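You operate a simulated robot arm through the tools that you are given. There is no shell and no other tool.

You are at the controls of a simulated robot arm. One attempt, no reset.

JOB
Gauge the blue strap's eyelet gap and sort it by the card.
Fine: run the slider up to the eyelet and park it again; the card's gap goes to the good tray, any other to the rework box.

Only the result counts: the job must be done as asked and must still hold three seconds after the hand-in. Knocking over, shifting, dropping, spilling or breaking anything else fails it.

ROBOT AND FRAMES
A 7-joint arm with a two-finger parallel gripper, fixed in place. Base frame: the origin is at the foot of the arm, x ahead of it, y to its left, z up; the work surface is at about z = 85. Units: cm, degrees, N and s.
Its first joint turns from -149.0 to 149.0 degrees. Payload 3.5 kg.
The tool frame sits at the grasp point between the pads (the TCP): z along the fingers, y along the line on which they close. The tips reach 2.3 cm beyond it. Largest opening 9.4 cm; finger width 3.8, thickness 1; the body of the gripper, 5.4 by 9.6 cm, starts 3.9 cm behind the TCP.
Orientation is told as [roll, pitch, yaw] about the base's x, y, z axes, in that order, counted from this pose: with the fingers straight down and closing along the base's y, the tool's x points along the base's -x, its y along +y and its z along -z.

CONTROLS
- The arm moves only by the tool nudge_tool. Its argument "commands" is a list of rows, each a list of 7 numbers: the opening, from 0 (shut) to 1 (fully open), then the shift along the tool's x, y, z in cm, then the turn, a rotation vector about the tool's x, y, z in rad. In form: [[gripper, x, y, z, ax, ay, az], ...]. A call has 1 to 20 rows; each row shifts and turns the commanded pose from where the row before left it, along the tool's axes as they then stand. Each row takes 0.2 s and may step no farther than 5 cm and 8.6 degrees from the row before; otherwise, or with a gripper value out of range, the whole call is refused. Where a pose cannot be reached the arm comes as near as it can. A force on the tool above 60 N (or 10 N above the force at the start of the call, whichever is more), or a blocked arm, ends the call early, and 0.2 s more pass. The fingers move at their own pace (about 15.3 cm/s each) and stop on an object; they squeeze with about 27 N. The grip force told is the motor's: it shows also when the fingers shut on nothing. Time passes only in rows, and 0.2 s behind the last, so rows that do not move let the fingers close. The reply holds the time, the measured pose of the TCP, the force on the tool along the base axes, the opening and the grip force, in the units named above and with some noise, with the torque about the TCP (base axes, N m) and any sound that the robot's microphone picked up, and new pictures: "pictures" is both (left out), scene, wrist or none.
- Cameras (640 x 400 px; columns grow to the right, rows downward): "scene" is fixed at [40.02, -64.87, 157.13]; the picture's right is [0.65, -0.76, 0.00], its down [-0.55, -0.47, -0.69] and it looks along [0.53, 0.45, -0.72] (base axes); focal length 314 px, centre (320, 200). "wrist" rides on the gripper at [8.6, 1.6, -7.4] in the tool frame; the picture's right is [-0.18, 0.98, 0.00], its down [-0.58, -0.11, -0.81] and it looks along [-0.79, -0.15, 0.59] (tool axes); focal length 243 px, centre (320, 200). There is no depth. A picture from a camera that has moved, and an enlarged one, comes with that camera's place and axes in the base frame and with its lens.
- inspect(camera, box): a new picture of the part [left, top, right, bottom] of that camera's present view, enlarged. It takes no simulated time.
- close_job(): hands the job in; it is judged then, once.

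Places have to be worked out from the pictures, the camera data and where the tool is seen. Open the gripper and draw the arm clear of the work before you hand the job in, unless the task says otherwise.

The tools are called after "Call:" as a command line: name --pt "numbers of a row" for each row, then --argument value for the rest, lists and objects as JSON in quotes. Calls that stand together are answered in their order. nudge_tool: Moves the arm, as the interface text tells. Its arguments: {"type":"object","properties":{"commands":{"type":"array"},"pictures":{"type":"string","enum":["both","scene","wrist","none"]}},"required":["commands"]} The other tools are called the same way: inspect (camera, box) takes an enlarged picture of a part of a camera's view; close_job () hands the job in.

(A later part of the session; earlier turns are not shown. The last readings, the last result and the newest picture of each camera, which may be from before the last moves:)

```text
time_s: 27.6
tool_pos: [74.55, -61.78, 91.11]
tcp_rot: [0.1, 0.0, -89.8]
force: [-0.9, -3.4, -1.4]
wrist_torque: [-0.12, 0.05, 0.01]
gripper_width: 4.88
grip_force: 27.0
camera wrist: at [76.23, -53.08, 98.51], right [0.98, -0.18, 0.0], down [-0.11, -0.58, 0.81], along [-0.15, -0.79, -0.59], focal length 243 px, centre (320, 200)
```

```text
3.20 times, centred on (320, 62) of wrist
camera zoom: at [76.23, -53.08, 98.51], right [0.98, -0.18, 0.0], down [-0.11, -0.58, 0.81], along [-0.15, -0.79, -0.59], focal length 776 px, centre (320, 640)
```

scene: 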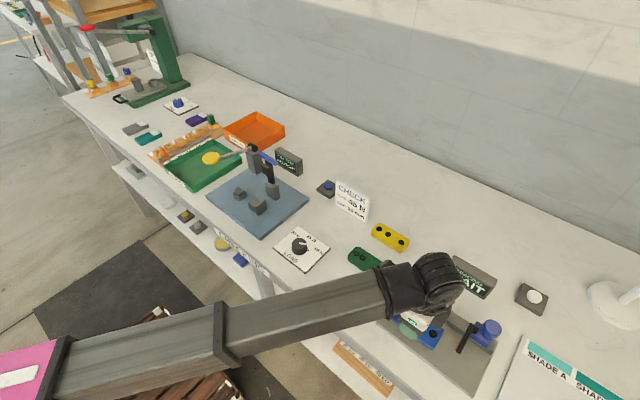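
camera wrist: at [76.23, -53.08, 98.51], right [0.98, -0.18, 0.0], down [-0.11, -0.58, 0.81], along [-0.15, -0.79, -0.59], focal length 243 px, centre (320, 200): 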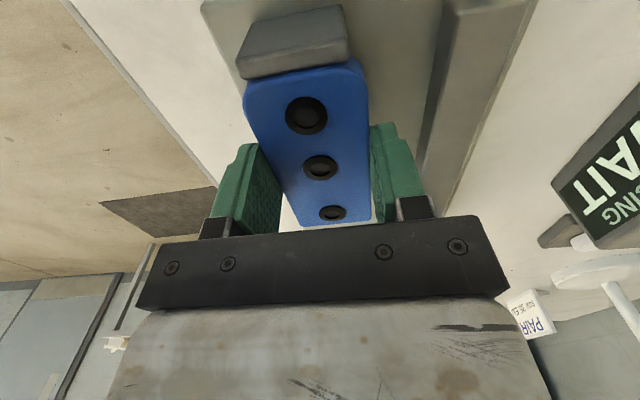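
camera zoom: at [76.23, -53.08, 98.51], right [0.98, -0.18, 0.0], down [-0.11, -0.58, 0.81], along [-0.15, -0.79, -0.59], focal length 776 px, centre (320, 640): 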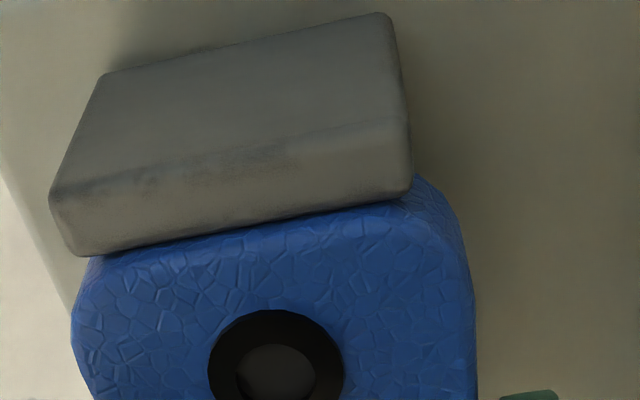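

The strap's rounded end touches the stop (Fy ≈ -3.4 N). I settle it down a hair and open the jaws partially, then lift off straight up.

Call:
nudge_tool --pt "0 -0.03 0 0.1 0 0 0" --pt "0 0 0 0 0 0 0" --pt "0.6 0 0 0 0 0 0" --pt "0.68 0 0 0 0 0 0" --pt "0.68 0 0 0 0 0 0" --pt "0.68 0 0 -1 0 0 0" --pt "0.68 0 0 -1.5 0 0 0" --pt "0.68 0 0 -2 0 0 0" --pt "0.68 0 0 -2 0 0 0" --pt "0.68 0 0 -2 0 0 0" --pt "0.68 0 0 0 0 0 0" --pictures "both"

Call:
inspect --camera "scene" --box '[370, 280, 510, 380]'

Call:
inspect --camera "wrist" --box '[220, 0, 420, 125]'

```text
time_s: 30.0
tool_pos: [74.54, -61.9, 99.59]
tcp_rot: [0.1, 0.0, -89.8]
force: [0.0, 1.4, -0.2]
wrist_torque: [0.0, 0.01, -0.03]
gripper_width: 6.38
grip_force: 0.0
camera wrist: at [76.16, -53.27, 107.03], right [0.98, -0.18, 0.0], down [-0.11, -0.58, 0.81], along [-0.15, -0.79, -0.59], focal length 243 px, centre (320, 200)
```

scene: 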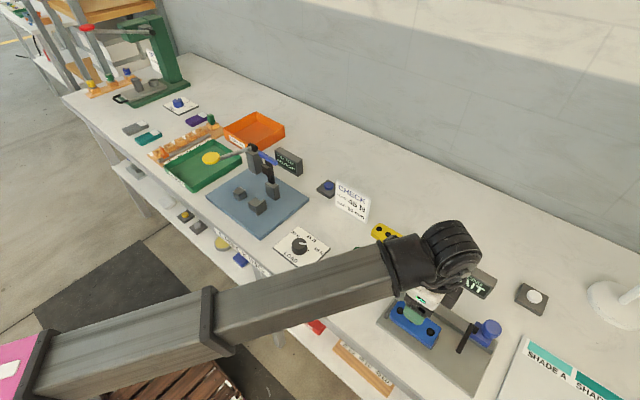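
wrist: 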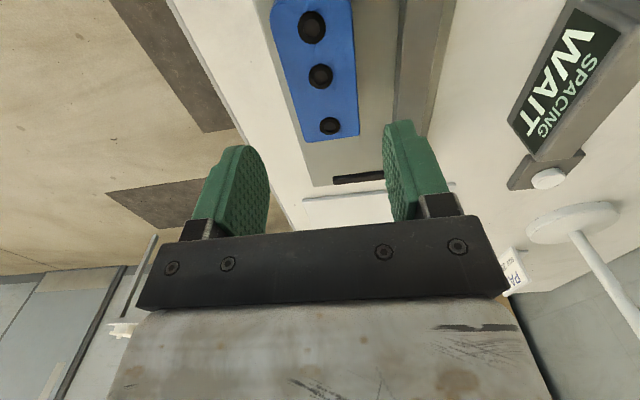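

```text
4.00 times, centred on (440, 330) of scene
camera zoom: at [40.02, -64.87, 157.13], right [0.65, -0.76, 0.0], down [-0.55, -0.47, -0.69], along [0.53, 0.45, -0.72], focal length 1255 px, centre (-160, -320)
```

zoom: 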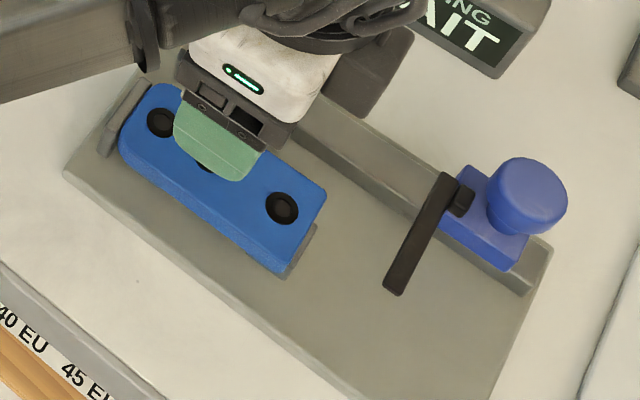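

```text
3.20 times, centred on (320, 62) of wrist
camera zoom: at [76.16, -53.27, 107.03], right [0.98, -0.18, 0.0], down [-0.11, -0.58, 0.81], along [-0.15, -0.79, -0.59], focal length 776 px, centre (320, 640)
```

zoom: 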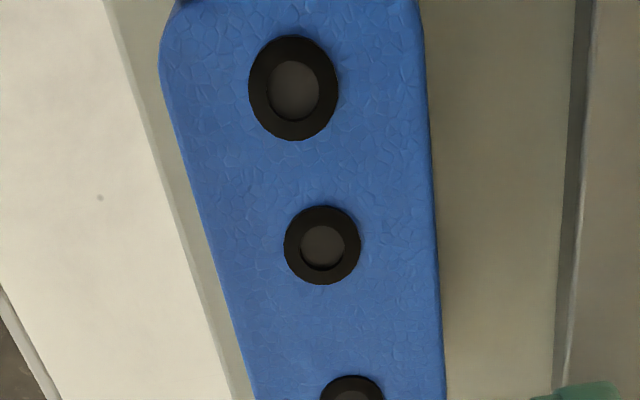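

The strap rests on both blocks against the stop; the display still says WAIT. Now for the slider: I rotate back to yaw 0 and tilt the fingers outward 20° for extra reach.

Call:
nudge_tool --pt "0.5 0 0 0 0 0 -0.1428" --pt "0.5 0 0 0 0 0 -0.1428" --pt "0.5 0 0 0 0 0 -0.1428" --pt "0.5 0 0 0 0 0 -0.1428" --pt "0.5 0 0 0 0 0 -0.1428" --pt "0.5 0 0 0 0 0 -0.1428" --pt "0.5 0 0 0 0 0 -0.1428" --pt "0.5 0 0 0 0 0 -0.1428" --pt "0.5 0 0 0 0 0 -0.1428" --pt "0.5 0 0 0 0 0 -0.1428" --pt "0.5 0 0 0 0 0 -0.1393" --pt "0.5 0 0 0 0 -0.117 0" --pt "0.5 0 0 0 0 -0.117 0" --pt "0.5 0 0 0 0 -0.116 0" --pt "0.5 0 0 0 0 0 0" --pictures "both"

```text
time_s: 33.2
tool_pos: [74.48, -61.94, 99.42]
tcp_rot: [-0.1, -20.2, 0.0]
force: [0.2, -0.3, -0.8]
wrist_torque: [0.05, 0.01, -0.02]
gripper_width: 4.69
grip_force: 0.1
camera wrist: at [63.92, -60.15, 103.52], right [0.17, 0.98, 0.06], down [0.27, -0.11, 0.96], along [0.95, -0.15, -0.28], focal length 243 px, centre (320, 200)
```

scene: 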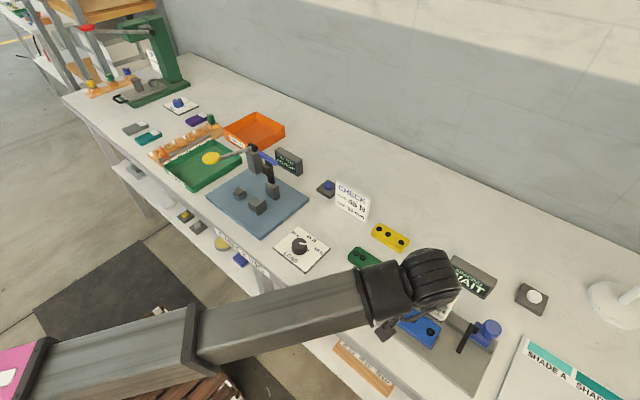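
wrist: 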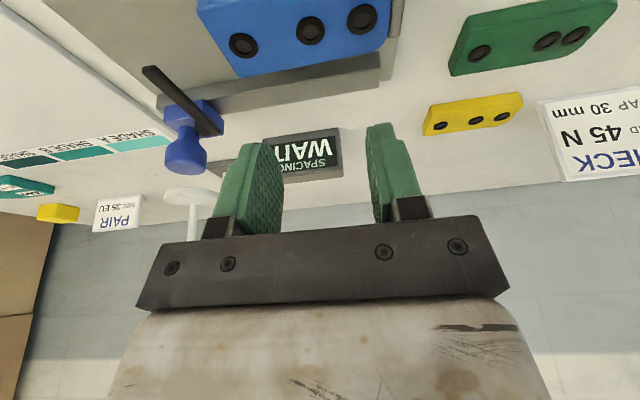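

Tilt reached with no contact; the slider, strap and display are all visible. I zoom on the slider to check the blade's shape and height.

Call:
inspect --camera "wrist" --box '[120, 40, 280, 180]'

Call:
inspect --camera "wrist" --box '[190, 0, 410, 110]'

Call:
inspect --camera "scene" --box '[390, 290, 530, 380]'

```text
2.86 times, centred on (200, 110) of wrist
camera zoom: at [63.92, -60.15, 103.52], right [0.17, 0.98, 0.06], down [0.27, -0.11, 0.96], along [0.95, -0.15, -0.28], focal length 693 px, centre (663, 457)
```

zoom: 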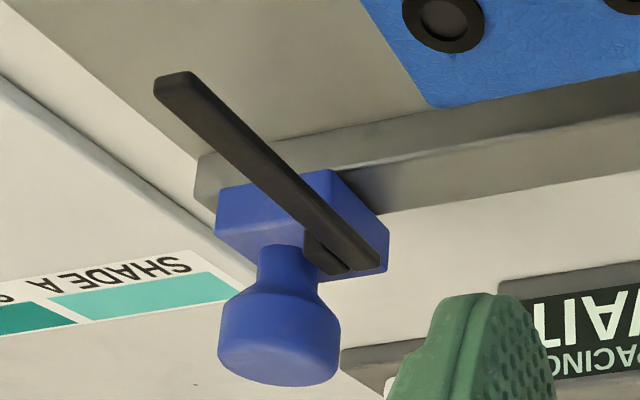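

```text
2.91 times, centred on (300, 55) of wrist
camera zoom: at [63.92, -60.15, 103.52], right [0.17, 0.98, 0.06], down [0.27, -0.11, 0.96], along [0.95, -0.15, -0.28], focal length 706 px, centre (378, 622)
```

zoom: 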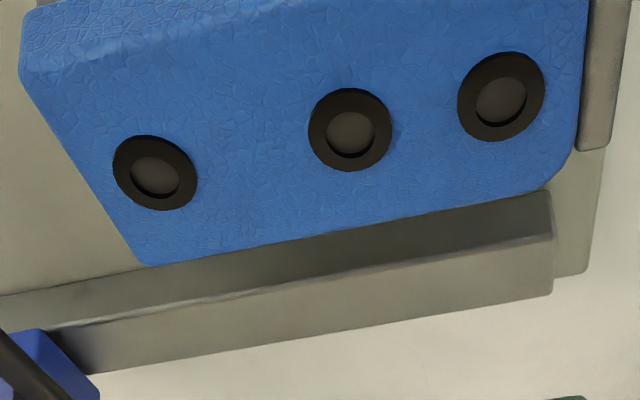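

```text
4.44 times, centred on (460, 335) of scene
camera zoom: at [40.02, -64.87, 157.13], right [0.65, -0.76, 0.0], down [-0.55, -0.47, -0.69], along [0.53, 0.45, -0.72], focal length 1394 px, centre (-302, -400)
```

zoom: 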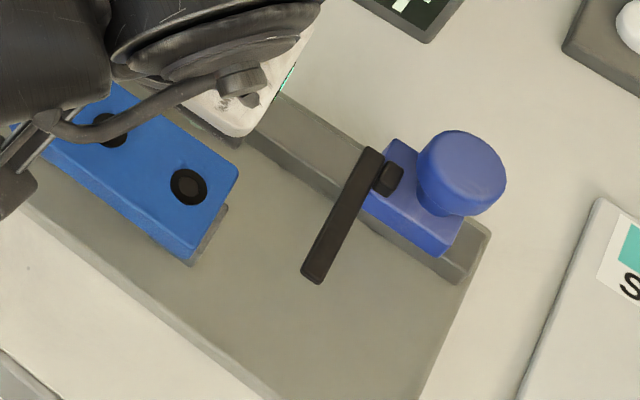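

The blade spans y ≈ -72.1…-71.2 and z ≈ 90.9–91.6, with about 1 cm clearance above the strap. I shift to y≈-71.65 at the current height to test reach.

Call:
nudge_tool --pt "0.5 0 -1.5 0 0 0 0" --pt "0.5 0 -2.1 0 0 0 0" --pt "0.5 0 -2.1 0 0 0 0" --pt "0.5 0 -2.1 0 0 0 0" --pt "0.5 0 -1.9 0 0 0 0" --pt "0.5 0 0 0 0 0 0" --pt "0.5 0 0 0 0 0 0" --pictures "both"

```text
time_s: 34.8
tool_pos: [74.63, -71.51, 99.53]
tcp_rot: [0.0, -20.1, 0.0]
force: [0.5, -0.1, 0.1]
wrist_torque: [-0.01, 0.01, 0.0]
gripper_width: 4.69
grip_force: 0.1
camera wrist: at [63.99, -69.77, 103.52], right [0.17, 0.98, 0.06], down [0.27, -0.11, 0.96], along [0.95, -0.15, -0.28], focal length 243 px, centre (320, 200)
```

scene: 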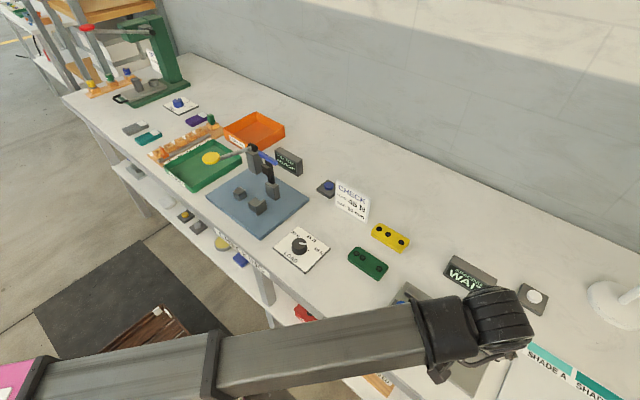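
wrist: 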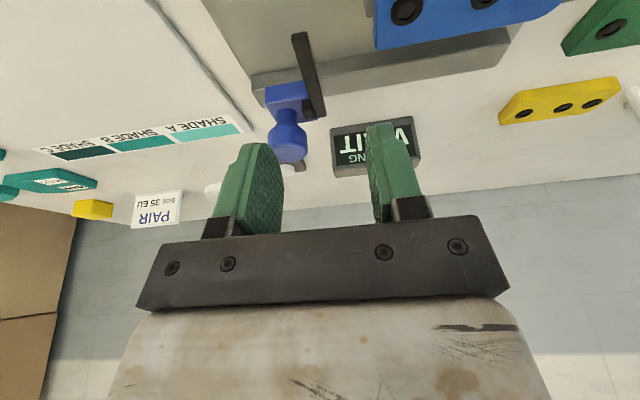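

Reach is fine here. I zoom on the blade to refine its position before descending astride it.

Call:
inspect --camera "wrist" --box '[230, 10, 390, 110]'

```text
4.00 times, centred on (310, 60) of wrist
camera zoom: at [63.99, -69.77, 103.52], right [0.17, 0.98, 0.06], down [0.27, -0.11, 0.96], along [0.95, -0.15, -0.28], focal length 970 px, centre (360, 760)
```

zoom: 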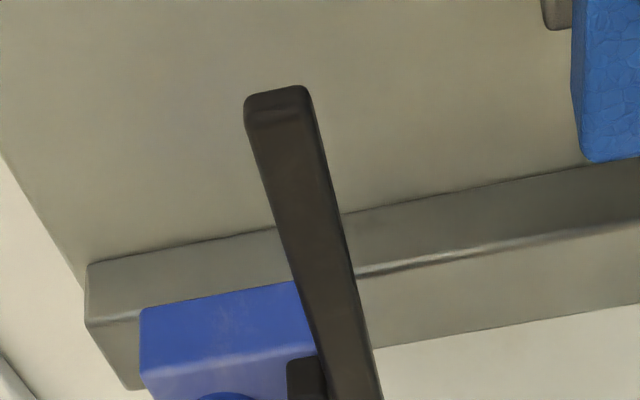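

Blade centre refined to y≈-71.85, z≈90.85–91.4. I descend astride it with jaws 4.7 cm apart, to TCP ≈ (75.0, -71.8, 93.3), staying above strap height.

Call:
nudge_tool --pt "0.5 0.45 -0.08 1.5 0 0 0" --pt "0.5 0.45 -0.08 1.5 0 0 0" --pt "0.5 0.45 -0.08 1.5 0 0 0" --pt "0.5 0.3 -0.08 1.0 0 0 0" --pt "0.5 0.13 0 0.45 0 0 0" --pt "0.5 0 0 0 0 0 0" --pt "0.5 0 0 0 0 0 0" --pictures "both"

Call:
inspect --camera "wrist" --box '[210, 20, 430, 200]'

Call:
inspect --camera "scene" --box '[390, 290, 530, 380]'

```text
time_s: 36.4
tool_pos: [74.81, -71.83, 93.26]
tcp_rot: [0.0, -20.1, 0.0]
force: [-0.4, 1.2, -0.8]
wrist_torque: [0.05, -0.01, -0.04]
gripper_width: 4.68
grip_force: 0.0
camera wrist: at [64.27, -70.15, 97.3], right [0.17, 0.98, 0.06], down [0.27, -0.11, 0.96], along [0.95, -0.15, -0.28], focal length 243 px, centre (320, 200)
```

scene: 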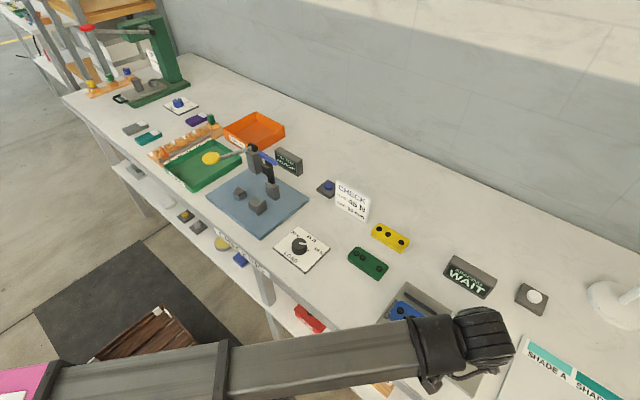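
wrist: 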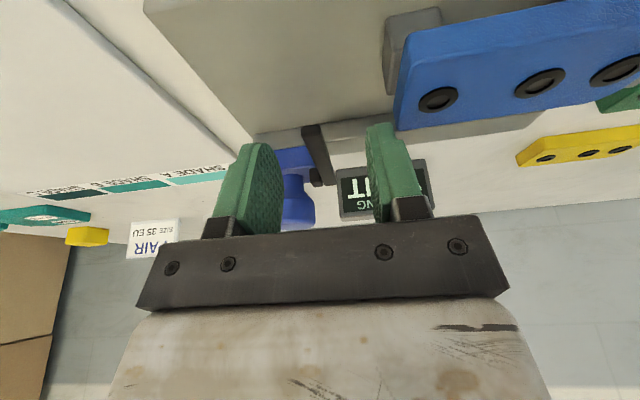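

```text
2.22 times, centred on (320, 110) of wrist
camera zoom: at [64.27, -70.15, 97.3], right [0.17, 0.98, 0.06], down [0.27, -0.11, 0.96], along [0.95, -0.15, -0.28], focal length 539 px, centre (320, 400)
```

zoom: 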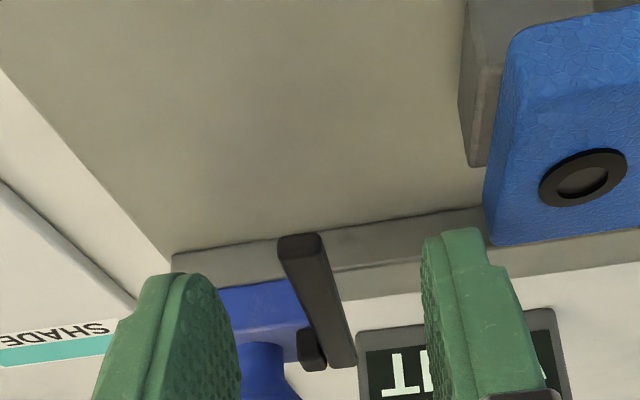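

```text
4.44 times, centred on (460, 335) of scene
camera zoom: at [40.02, -64.87, 157.13], right [0.65, -0.76, 0.0], down [-0.55, -0.47, -0.69], along [0.53, 0.45, -0.72], focal length 1394 px, centre (-302, -400)
```

zoom: 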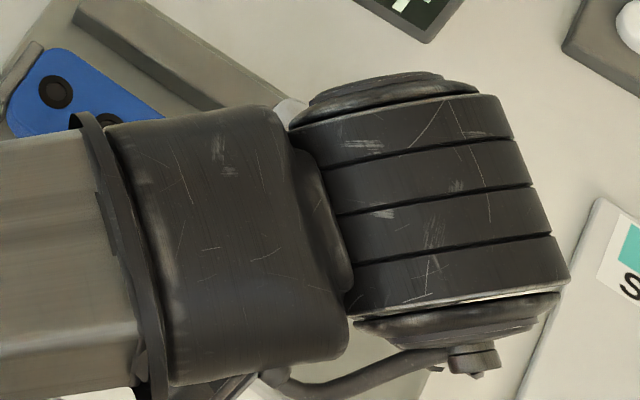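

The blade sits midway between the jaws; the rounded pad tips only just overlap it in height, while the strap's ring tops are at z≈90.1. I shift 0.6 outward and 0.35 down, then close on the blade.

Call:
nudge_tool --pt "0.5 -0.222 0 0.267 0 0 0" --pt "0.5 -0.222 0 0.267 0 0 0" --pt "0.5 0 0 0 0 0 0" --pt "0.35 0 0 0 0 0 0" --pt "0.25 0 0 0 0 0 0" --pt "0.15 0 0 0 0 0 0" --pt "0.15 0 0 0 0 0 0" --pictures "wrist"

Call:
inspect --camera "wrist" --box '[230, 50, 430, 200]'

```text
time_s: 38.0
tool_pos: [75.54, -71.86, 92.89]
tcp_rot: [0.0, -20.1, 0.1]
force: [-0.3, 0.3, 0.4]
wrist_torque: [0.0, 0.0, -0.02]
gripper_width: 1.43
grip_force: 0.0
camera wrist: at [64.81, -70.17, 96.96], right [0.17, 0.98, 0.06], down [0.27, -0.11, 0.96], along [0.95, -0.15, -0.28], focal length 243 px, centre (320, 200)
```

wrist: 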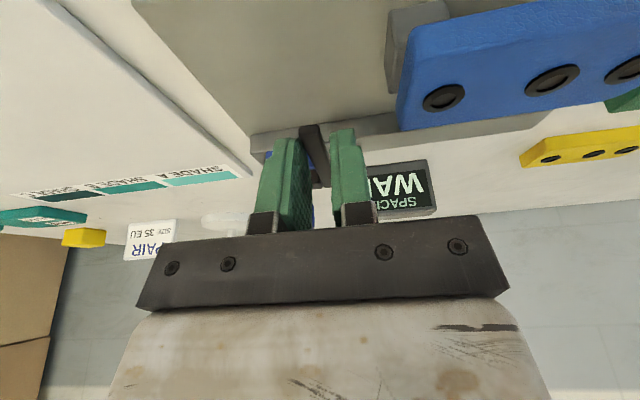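

```text
2.67 times, centred on (330, 125) of wrist
camera zoom: at [64.81, -70.17, 96.96], right [0.17, 0.98, 0.06], down [0.27, -0.11, 0.96], along [0.95, -0.15, -0.28], focal length 647 px, centre (293, 400)
```

zoom: 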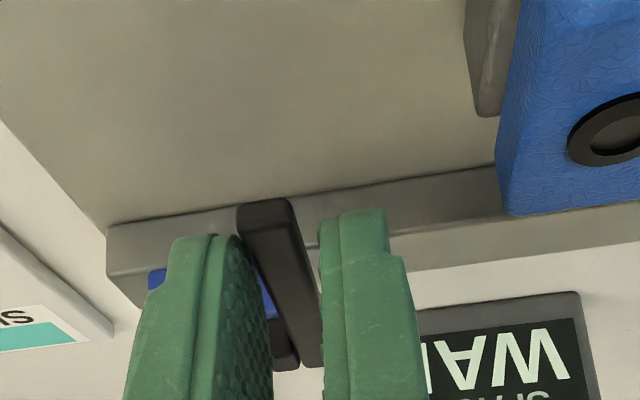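

The jaws bracket the blade. I close on it and then draw the slider a little in +y to check it moves freely.

Call:
nudge_tool --pt "0 0 0 0 0 0 0" --pt "0 0 0 0 0 0 0" --pt "0 0 0.3 0 0 0 0" --pt "0 0 0.4 0 0 0 0" --pt "0 0 0.4 0 0 0 0" --pt "0 0 0 0 0 0 0" --pictures "wrist"

Call:
inspect --camera "wrist" --box '[230, 50, 450, 220]'

```text
time_s: 39.4
tool_pos: [75.42, -70.67, 92.97]
tcp_rot: [0.0, -20.1, 0.0]
force: [-7.1, 0.1, -4.7]
wrist_torque: [0.02, -0.72, 0.05]
gripper_width: 0.96
grip_force: 44.7
camera wrist: at [64.82, -69.01, 96.97], right [0.17, 0.98, 0.06], down [0.27, -0.11, 0.96], along [0.95, -0.15, -0.28], focal length 243 px, centre (320, 200)
```

wrist: 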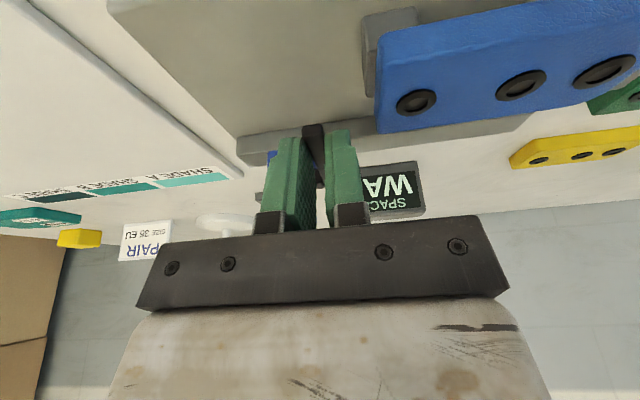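

```text
2.35 times, centred on (340, 135) of wrist
camera zoom: at [64.82, -69.01, 96.97], right [0.17, 0.98, 0.06], down [0.27, -0.11, 0.96], along [0.95, -0.15, -0.28], focal length 571 px, centre (273, 353)
```

zoom: 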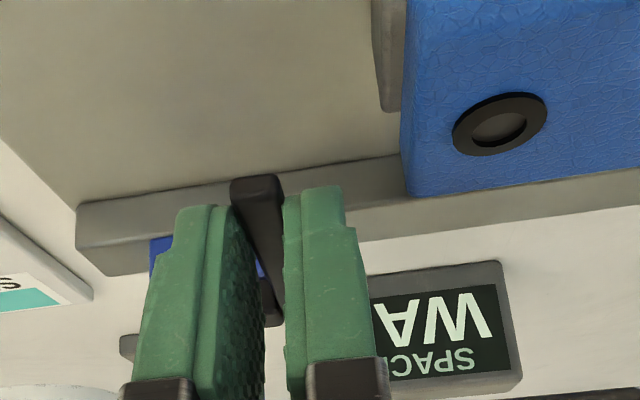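

The slider follows the grip (width 0.96) with modest forces; parked position was TCP y≈-71.86. I keep running it in +y in small steps, watching force and the display.

Call:
nudge_tool --pt "0 0 0.5 0 0 0 0" --pt "0 0 0.5 0 0 0 0" --pt "0 0 0.5 0 0 0 0" --pt "0 0 0.5 0 0 0 0" --pt "0 0 0.5 0 0 0 0" --pt "0 0 0.5 0 0 0 0" --pt "0 0 0.5 0 0 0 0" --pt "0 0 0 0 0 0 0" --pictures "both"

Call:
inspect --camera "wrist" --box '[230, 50, 450, 220]'

```text
time_s: 41.2
tool_pos: [75.54, -67.21, 92.98]
tcp_rot: [0.0, -20.1, -0.1]
force: [-22.5, -0.4, -5.3]
wrist_torque: [-0.01, 0.88, 0.02]
gripper_width: 0.93
grip_force: 45.3
camera wrist: at [64.83, -65.56, 96.98], right [0.17, 0.98, 0.06], down [0.27, -0.11, 0.96], along [0.95, -0.15, -0.28], focal length 243 px, centre (320, 200)
```

scene: 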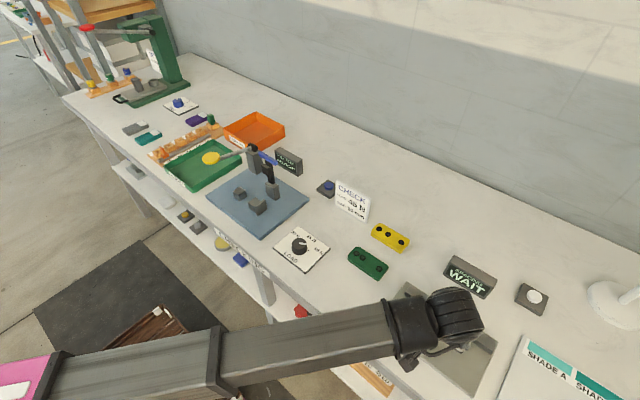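
wrist: 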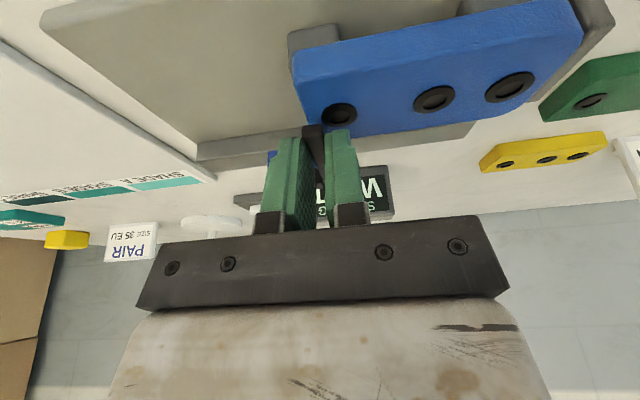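

```text
2.35 times, centred on (340, 135) of wrist
camera zoom: at [64.83, -65.56, 96.98], right [0.17, 0.98, 0.06], down [0.27, -0.11, 0.96], along [0.95, -0.15, -0.28], focal length 571 px, centre (273, 353)
```

zoom: 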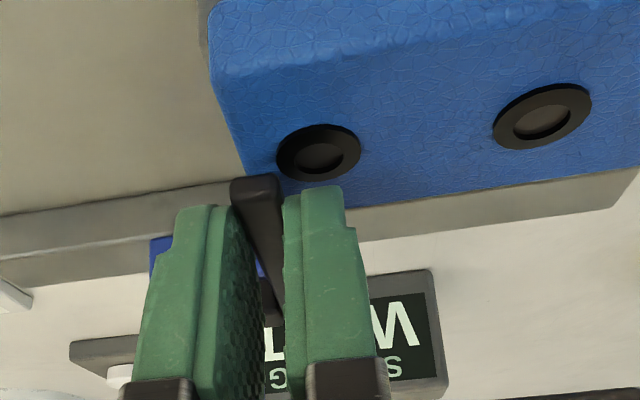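

No reading yet (WAIT) as the blade nears the first ring; a -22 N x-force has built up from clamping misalignment. I relieve x by 0.25 cm and continue in +y.

Call:
nudge_tool --pt "0 0.235 0.2 -0.085 0 0 0" --pt "0 0 0.4 0 0 0 0" --pt "0 0 0.4 0 0 0 0" --pt "0 0 0.4 0 0 0 0" --pt "0 0 0.4 0 0 0 0" --pt "0 0 0.4 0 0 0 0" --pt "0 0 0 0 0 0 0" --pictures "both"

Call:
inspect --camera "wrist" --box '[230, 50, 450, 220]'

Call:
inspect --camera "scene" --box '[430, 245, 510, 305]'

```text
time_s: 42.8
tool_pos: [75.63, -65.06, 92.98]
tcp_rot: [0.0, -20.2, 0.0]
force: [12.5, -0.2, 11.9]
wrist_torque: [-0.02, -0.67, -0.01]
gripper_width: 0.96
grip_force: 45.3
camera wrist: at [64.8, -63.28, 96.93], right [0.17, 0.98, 0.06], down [0.27, -0.11, 0.96], along [0.95, -0.15, -0.28], focal length 243 px, centre (320, 200)
```

scene: 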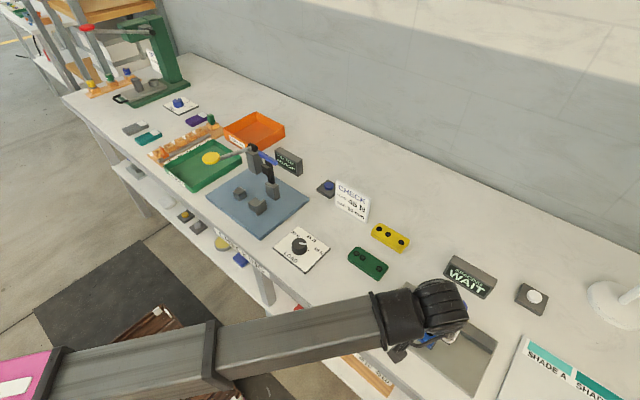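
wrist: 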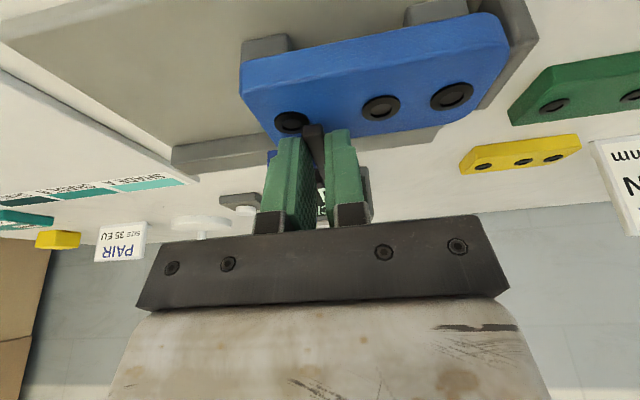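

```text
2.35 times, centred on (340, 135) of wrist
camera zoom: at [64.8, -63.28, 96.93], right [0.17, 0.98, 0.06], down [0.27, -0.11, 0.96], along [0.95, -0.15, -0.28], focal length 571 px, centre (273, 353)
```

zoom: 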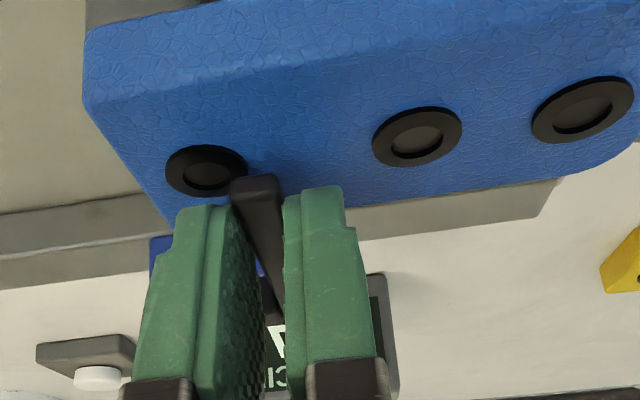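

```text
6.67 times, centred on (470, 275) of scene
camera zoom: at [40.02, -64.87, 157.13], right [0.65, -0.76, 0.0], down [-0.55, -0.47, -0.69], along [0.53, 0.45, -0.72], focal length 2091 px, centre (-680, -300)
```

zoom: 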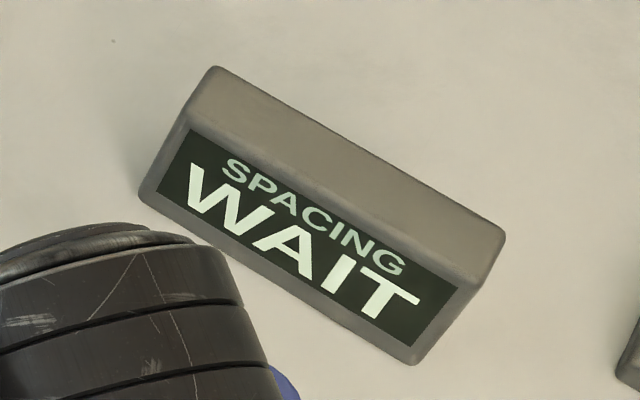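

The blade passed over the first ring without contact; still WAIT. To shed the clamping forces I loosen slightly and just push with the trailing jaw toward the middle eyelet (y≈-61.8).

Call:
nudge_tool --pt "0.15 0 0 0 0 0 0" --pt "0.15 0 0 0 0 0 0" --pt "0.15 0 0.4 0 0 0 0" --pt "0.15 0 0.4 0 0 0 0" --pt "0.15 0 0.4 0 0 0 0" --pt "0.15 0 0.4 0 0 0 0" --pt "0.15 0 0.4 0 0 0 0" --pt "0.15 0 0 0 0 0 0" --pictures "both"

Call:
inspect --camera "wrist" --box '[230, 50, 450, 220]'

Call:
inspect --camera "scene" --box '[430, 245, 510, 305]'

```text
time_s: 44.6
tool_pos: [75.12, -63.13, 92.89]
tcp_rot: [0.0, -20.1, 0.0]
force: [0.4, -0.7, 0.4]
wrist_torque: [0.03, 0.0, -0.01]
gripper_width: 1.41
grip_force: 0.2
camera wrist: at [64.55, -61.34, 96.88], right [0.17, 0.98, 0.06], down [0.27, -0.11, 0.96], along [0.95, -0.15, -0.28], focal length 243 px, centre (320, 200)
```

scene: 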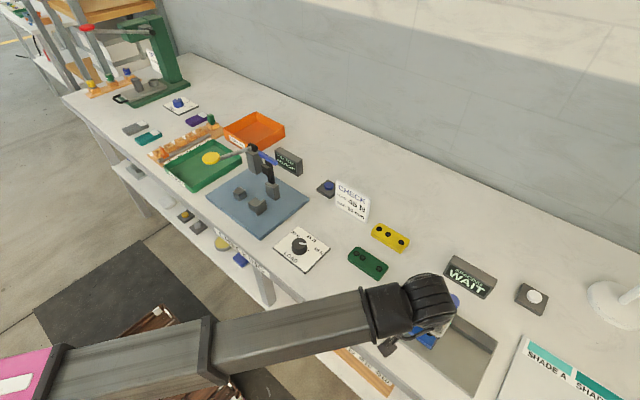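
wrist: 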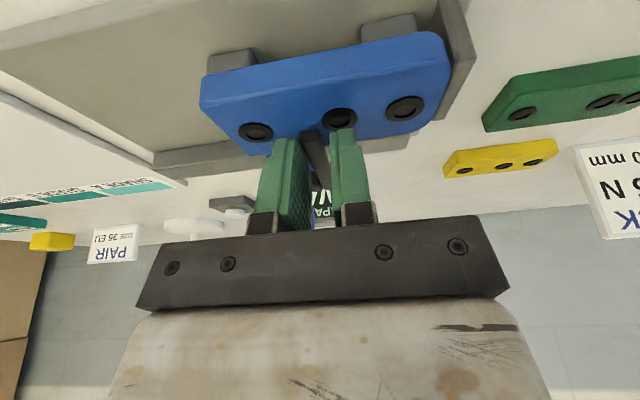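

```text
2.35 times, centred on (340, 135) of wrist
camera zoom: at [64.55, -61.34, 96.88], right [0.17, 0.98, 0.06], down [0.27, -0.11, 0.96], along [0.95, -0.15, -0.28], focal length 571 px, centre (273, 353)
```

zoom: 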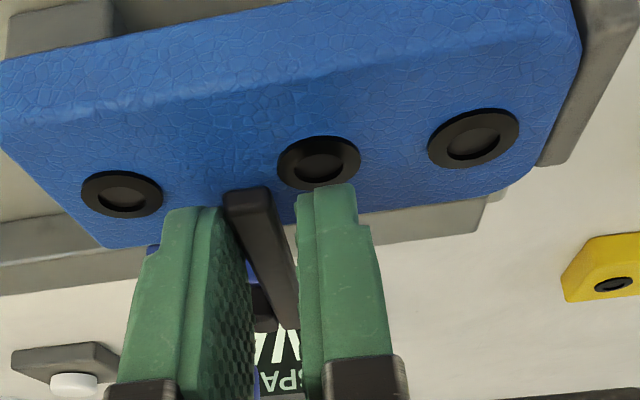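

```text
6.67 times, centred on (470, 275) of scene
camera zoom: at [40.02, -64.87, 157.13], right [0.65, -0.76, 0.0], down [-0.55, -0.47, -0.69], along [0.53, 0.45, -0.72], focal length 2091 px, centre (-680, -300)
```

zoom: 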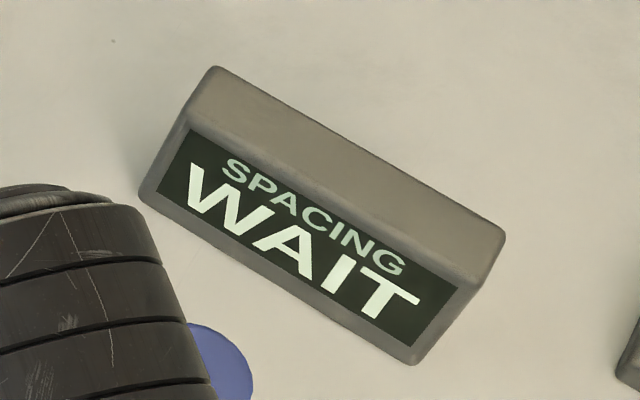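

Forces are nil; the blade is at y≈-63.1 and the middle eyelet at y≈-61.75. I advance in finer steps and watch for a reading.

Call:
nudge_tool --pt "0.15 0 0.2 0 0 0 0" --pt "0.15 0 0.2 0 0 0 0" --pt "0.15 0 0.2 0 0 0 0" --pt "0.15 0 0 0 0 0 0" --pictures "both"

Call:
inspect --camera "wrist" --box '[230, 50, 450, 220]'

Call:
inspect --camera "scene" --box '[430, 245, 510, 305]'

```text
time_s: 45.6
tool_pos: [75.23, -62.41, 92.84]
tcp_rot: [0.0, -20.1, 0.0]
force: [0.1, -0.7, -0.8]
wrist_torque: [0.01, 0.04, 0.03]
gripper_width: 1.43
grip_force: 0.5
camera wrist: at [64.68, -60.71, 96.89], right [0.17, 0.98, 0.06], down [0.27, -0.11, 0.96], along [0.95, -0.15, -0.28], focal length 243 px, centre (320, 200)
```

scene: 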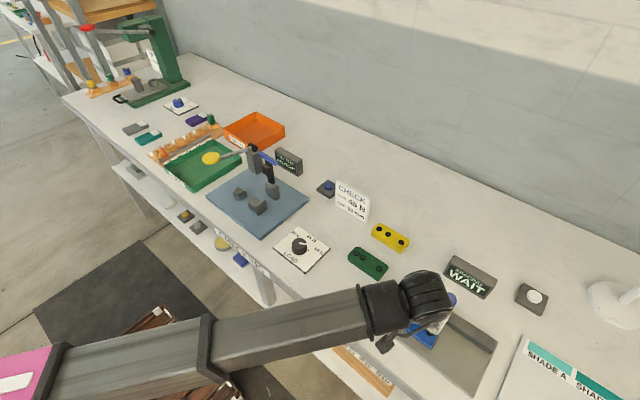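
wrist: 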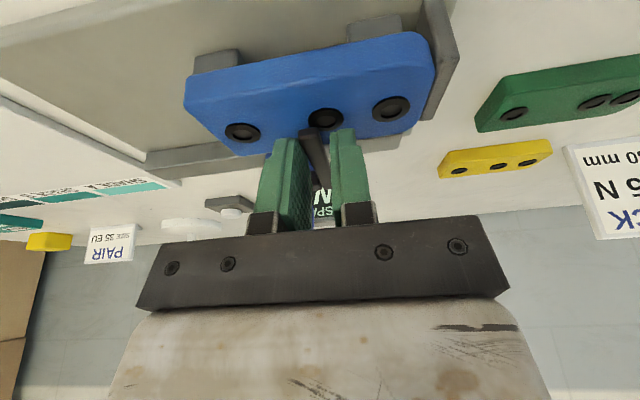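

```text
2.35 times, centred on (340, 135) of wrist
camera zoom: at [64.68, -60.71, 96.89], right [0.17, 0.98, 0.06], down [0.27, -0.11, 0.96], along [0.95, -0.15, -0.28], focal length 571 px, centre (273, 353)
```

zoom: 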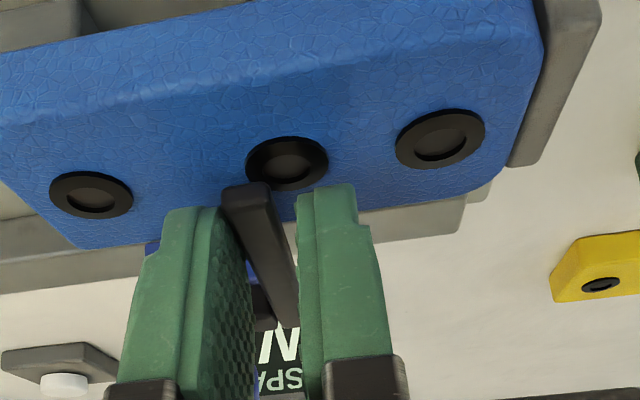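

```text
6.67 times, centred on (470, 275) of scene
camera zoom: at [40.02, -64.87, 157.13], right [0.65, -0.76, 0.0], down [-0.55, -0.47, -0.69], along [0.53, 0.45, -0.72], focal length 2091 px, centre (-680, -300)
```

zoom: 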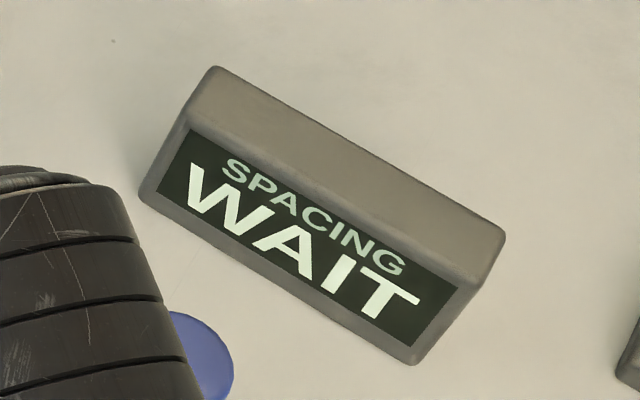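

Still WAIT with the blade at y≈-62.45, about 0.7 from the eyelet centre. I advance another 0.4.

Call:
nudge_tool --pt "0.15 0 0.2 0 0 0 0" --pt "0.15 0 0.2 0 0 0 0" --pt "0.15 0 0 0 0 0 0" --pt "0.15 0 0 0 0 0 0" --pictures "wrist"

Call:
inspect --camera "wrist" --box '[230, 50, 450, 220]'

Call:
inspect --camera "scene" --box '[430, 245, 510, 305]'

```text
time_s: 46.6
tool_pos: [75.33, -62.07, 92.88]
tcp_rot: [0.0, -20.2, 0.1]
force: [-0.7, -3.8, -1.4]
wrist_torque: [-0.08, 0.05, 0.06]
gripper_width: 1.59
grip_force: 1.9
camera wrist: at [64.68, -60.4, 96.93], right [0.17, 0.98, 0.06], down [0.27, -0.11, 0.96], along [0.95, -0.15, -0.28], focal length 243 px, centre (320, 200)
```

wrist: 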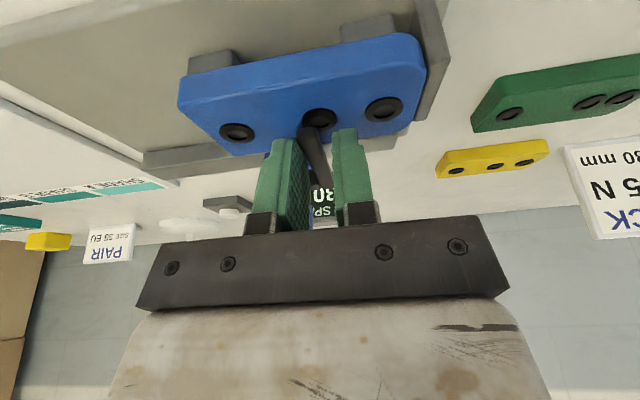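

```text
2.35 times, centred on (340, 135) of wrist
camera zoom: at [64.68, -60.4, 96.93], right [0.17, 0.98, 0.06], down [0.27, -0.11, 0.96], along [0.95, -0.15, -0.28], focal length 571 px, centre (273, 353)
```

zoom: 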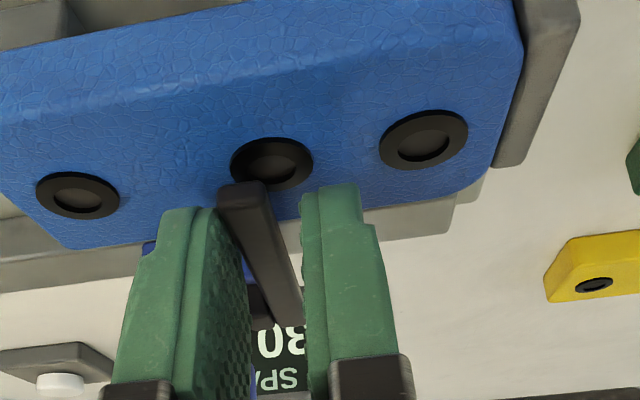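

```text
6.67 times, centred on (470, 275) of scene
camera zoom: at [40.02, -64.87, 157.13], right [0.65, -0.76, 0.0], down [-0.55, -0.47, -0.69], along [0.53, 0.45, -0.72], focal length 2091 px, centre (-680, -300)
```

zoom: 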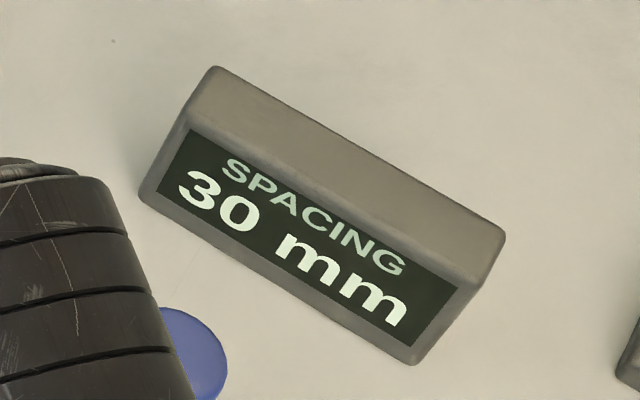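

The display now reads "SPACING 30 mm" and the slider meets resistance at the eyelet (Fy -3.8 N). That matches the card's 30 mm. Now I run the slider back toward its park position, pushing with the other jaw.

Call:
nudge_tool --pt "0.15 0 -0.3 0 0 0 0" --pt "0.15 0 -0.5 0 0 0 0" --pt "0.15 0 -0.6 0 0 0 0" --pt "0.15 0 -0.6 0 0 0 0" --pt "0.15 0 -0.6 0 0 0 0" --pt "0.15 0 -0.6 0 0 0 0" --pt "0.15 0 -0.6 0 0 0 0" --pt "0.15 0 -0.6 0 0 0 0" --pt "0.15 0 -0.6 0 0 0 0" --pt "0.15 0 -0.6 0 0 0 0" --pt "0.15 0 -0.6 0 0 0 0" --pt "0.15 0 -0.6 0 0 0 0" --pt "0.15 0 -0.6 0 0 0 0" --pt "0.15 0 -0.6 0 0 0 0" --pt "0.15 0 -0.6 0 0 0 0" --pt "0.15 0 0 0 0 0 0" --pictures "both"

Call:
inspect --camera "wrist" --box '[230, 50, 450, 220]'

Call:
inspect --camera "scene" --box '[370, 245, 510, 345]'

```text
time_s: 50.0
tool_pos: [75.24, -70.56, 92.91]
tcp_rot: [0.0, -20.1, 0.0]
force: [-0.4, -0.2, -0.2]
wrist_torque: [0.0, 0.02, -0.01]
gripper_width: 1.41
grip_force: 0.0
camera wrist: at [64.62, -68.98, 96.92], right [0.17, 0.98, 0.06], down [0.27, -0.11, 0.96], along [0.95, -0.15, -0.28], focal length 243 px, centre (320, 200)
```

scene: 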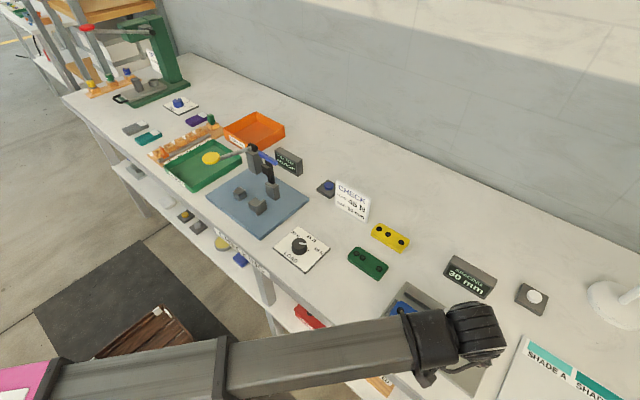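
wrist: 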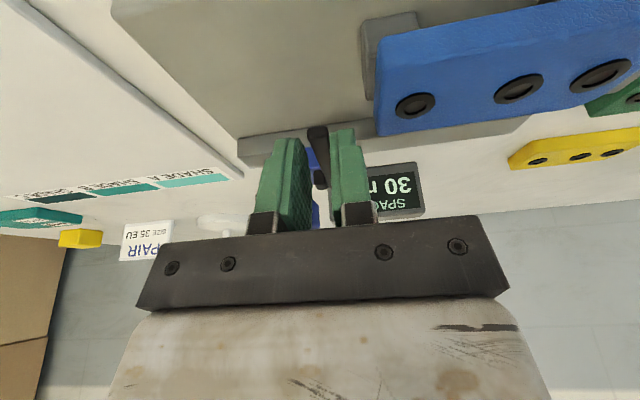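

```text
2.35 times, centred on (340, 135) of wrist
camera zoom: at [64.62, -68.98, 96.92], right [0.17, 0.98, 0.06], down [0.27, -0.11, 0.96], along [0.95, -0.15, -0.28], focal length 571 px, centre (273, 353)
```

zoom: 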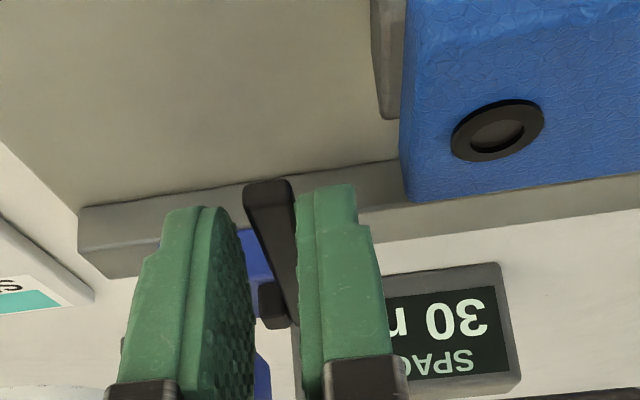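

```text
4.00 times, centred on (440, 295) of scene
camera zoom: at [40.02, -64.87, 157.13], right [0.65, -0.76, 0.0], down [-0.55, -0.47, -0.69], along [0.53, 0.45, -0.72], focal length 1255 px, centre (-160, -180)
```

zoom: 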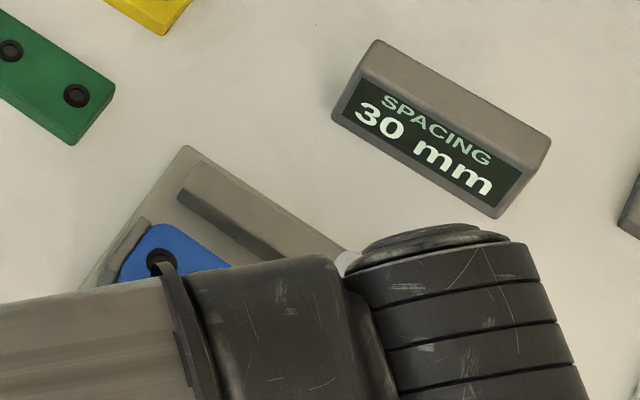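

Display holds 30 mm; the slider is coming back freely. I continue the last ~1.6 cm in small steps, feeling for the end stop.

Call:
nudge_tool --pt "0.15 0 -0.4 0 0 0 0" --pt "0.15 0 -0.4 0 0 0 0" --pt "0.15 0 -0.4 0 0 0 0" --pt "0.15 0 -0.2 0 0 0 0" --pt "0.15 0 -0.15 0 0 0 0" --pt "0.15 0 0 0 0 0 0" --pictures "wrist"

Call:
inspect --camera "wrist" --box '[230, 50, 450, 220]'

```text
time_s: 51.4
tool_pos: [75.29, -72.1, 92.85]
tcp_rot: [0.0, -20.1, 0.0]
force: [-0.5, 0.0, 0.5]
wrist_torque: [0.03, -0.01, 0.04]
gripper_width: 1.41
grip_force: 0.3
camera wrist: at [64.65, -70.41, 96.96], right [0.17, 0.98, 0.06], down [0.27, -0.11, 0.96], along [0.95, -0.15, -0.28], focal length 243 px, centre (320, 200)
```

wrist: 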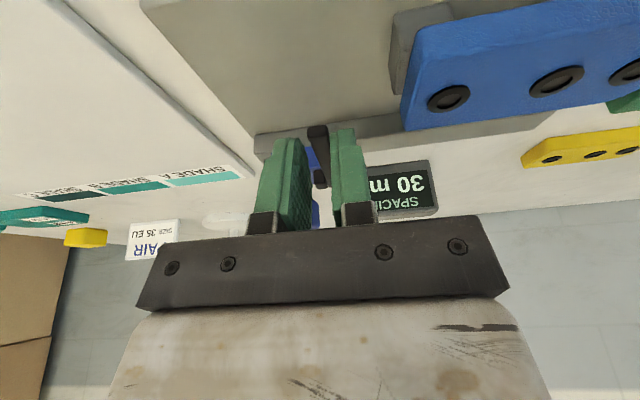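

```text
2.35 times, centred on (340, 135) of wrist
camera zoom: at [64.65, -70.41, 96.96], right [0.17, 0.98, 0.06], down [0.27, -0.11, 0.96], along [0.95, -0.15, -0.28], focal length 571 px, centre (273, 353)
```

zoom: 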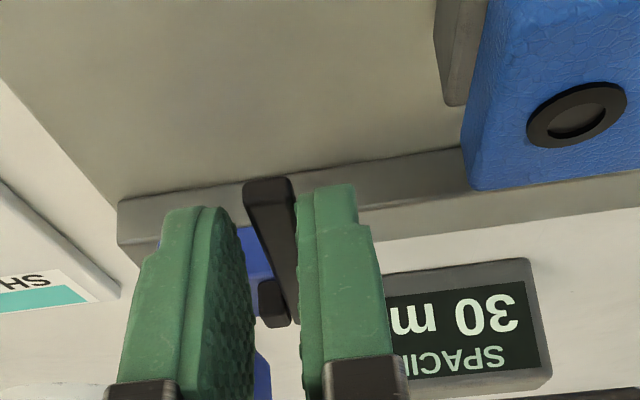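

The blade is at y≈-71.77 versus about -71.84 originally. I nudge in 0.08 cm steps to feel whether an end stop marks the park position.

Call:
nudge_tool --pt "0.15 0 -0.08 0 0 0 0" --pt "0.15 0 0 0 0 0 0" --pictures "none"

Call:
nudge_tool --pt "0.15 0 -0.08 0 0 0 0" --pt "0.15 0 0 0 0 0 0" --pictures "wrist"

Call:
inspect --camera "wrist" --box '[230, 50, 450, 220]'

```text
time_s: 52.0
tool_pos: [75.3, -72.06, 92.95]
tcp_rot: [0.0, -20.2, 0.0]
force: [-0.7, 0.0, -0.6]
wrist_torque: [-0.04, -0.01, 0.02]
gripper_width: 1.43
grip_force: 0.2
```

```text
time_s: 52.6
tool_pos: [75.33, -72.17, 92.91]
tcp_rot: [0.0, -20.1, -0.1]
force: [0.3, 0.7, 0.6]
wrist_torque: [0.02, -0.01, 0.04]
gripper_width: 1.48
grip_force: 0.2
camera wrist: at [64.65, -70.57, 96.97], right [0.17, 0.98, 0.06], down [0.27, -0.11, 0.96], along [0.95, -0.15, -0.28], focal length 243 px, centre (320, 200)
```

wrist: 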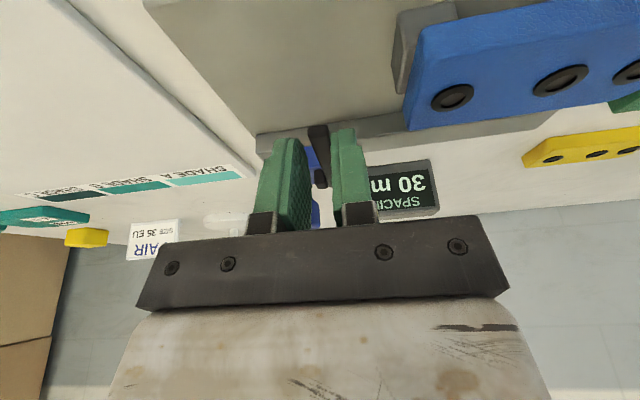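

```text
2.35 times, centred on (340, 135) of wrist
camera zoom: at [64.65, -70.57, 96.97], right [0.17, 0.98, 0.06], down [0.27, -0.11, 0.96], along [0.95, -0.15, -0.28], focal length 571 px, centre (273, 353)
```

zoom: 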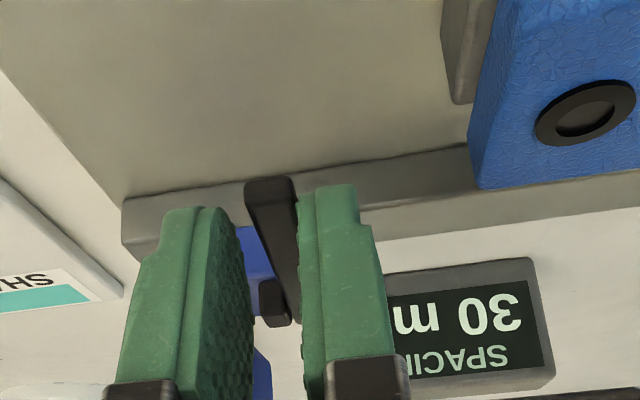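

The jaw gap opened slightly (1.48) hinting at first contact with the end stop. One more 0.12 cm push to confirm.

Call:
nudge_tool --pt "0.15 0 -0.12 0 0 0 0" --pt "0.15 0 0 0 0 0 0" --pictures "none"

```text
time_s: 53.2
tool_pos: [75.32, -72.38, 93.09]
tcp_rot: [0.0, -20.1, 0.0]
force: [0.3, 5.1, -3.1]
wrist_torque: [0.07, -0.03, 0.0]
gripper_width: 1.65
grip_force: 2.8
```

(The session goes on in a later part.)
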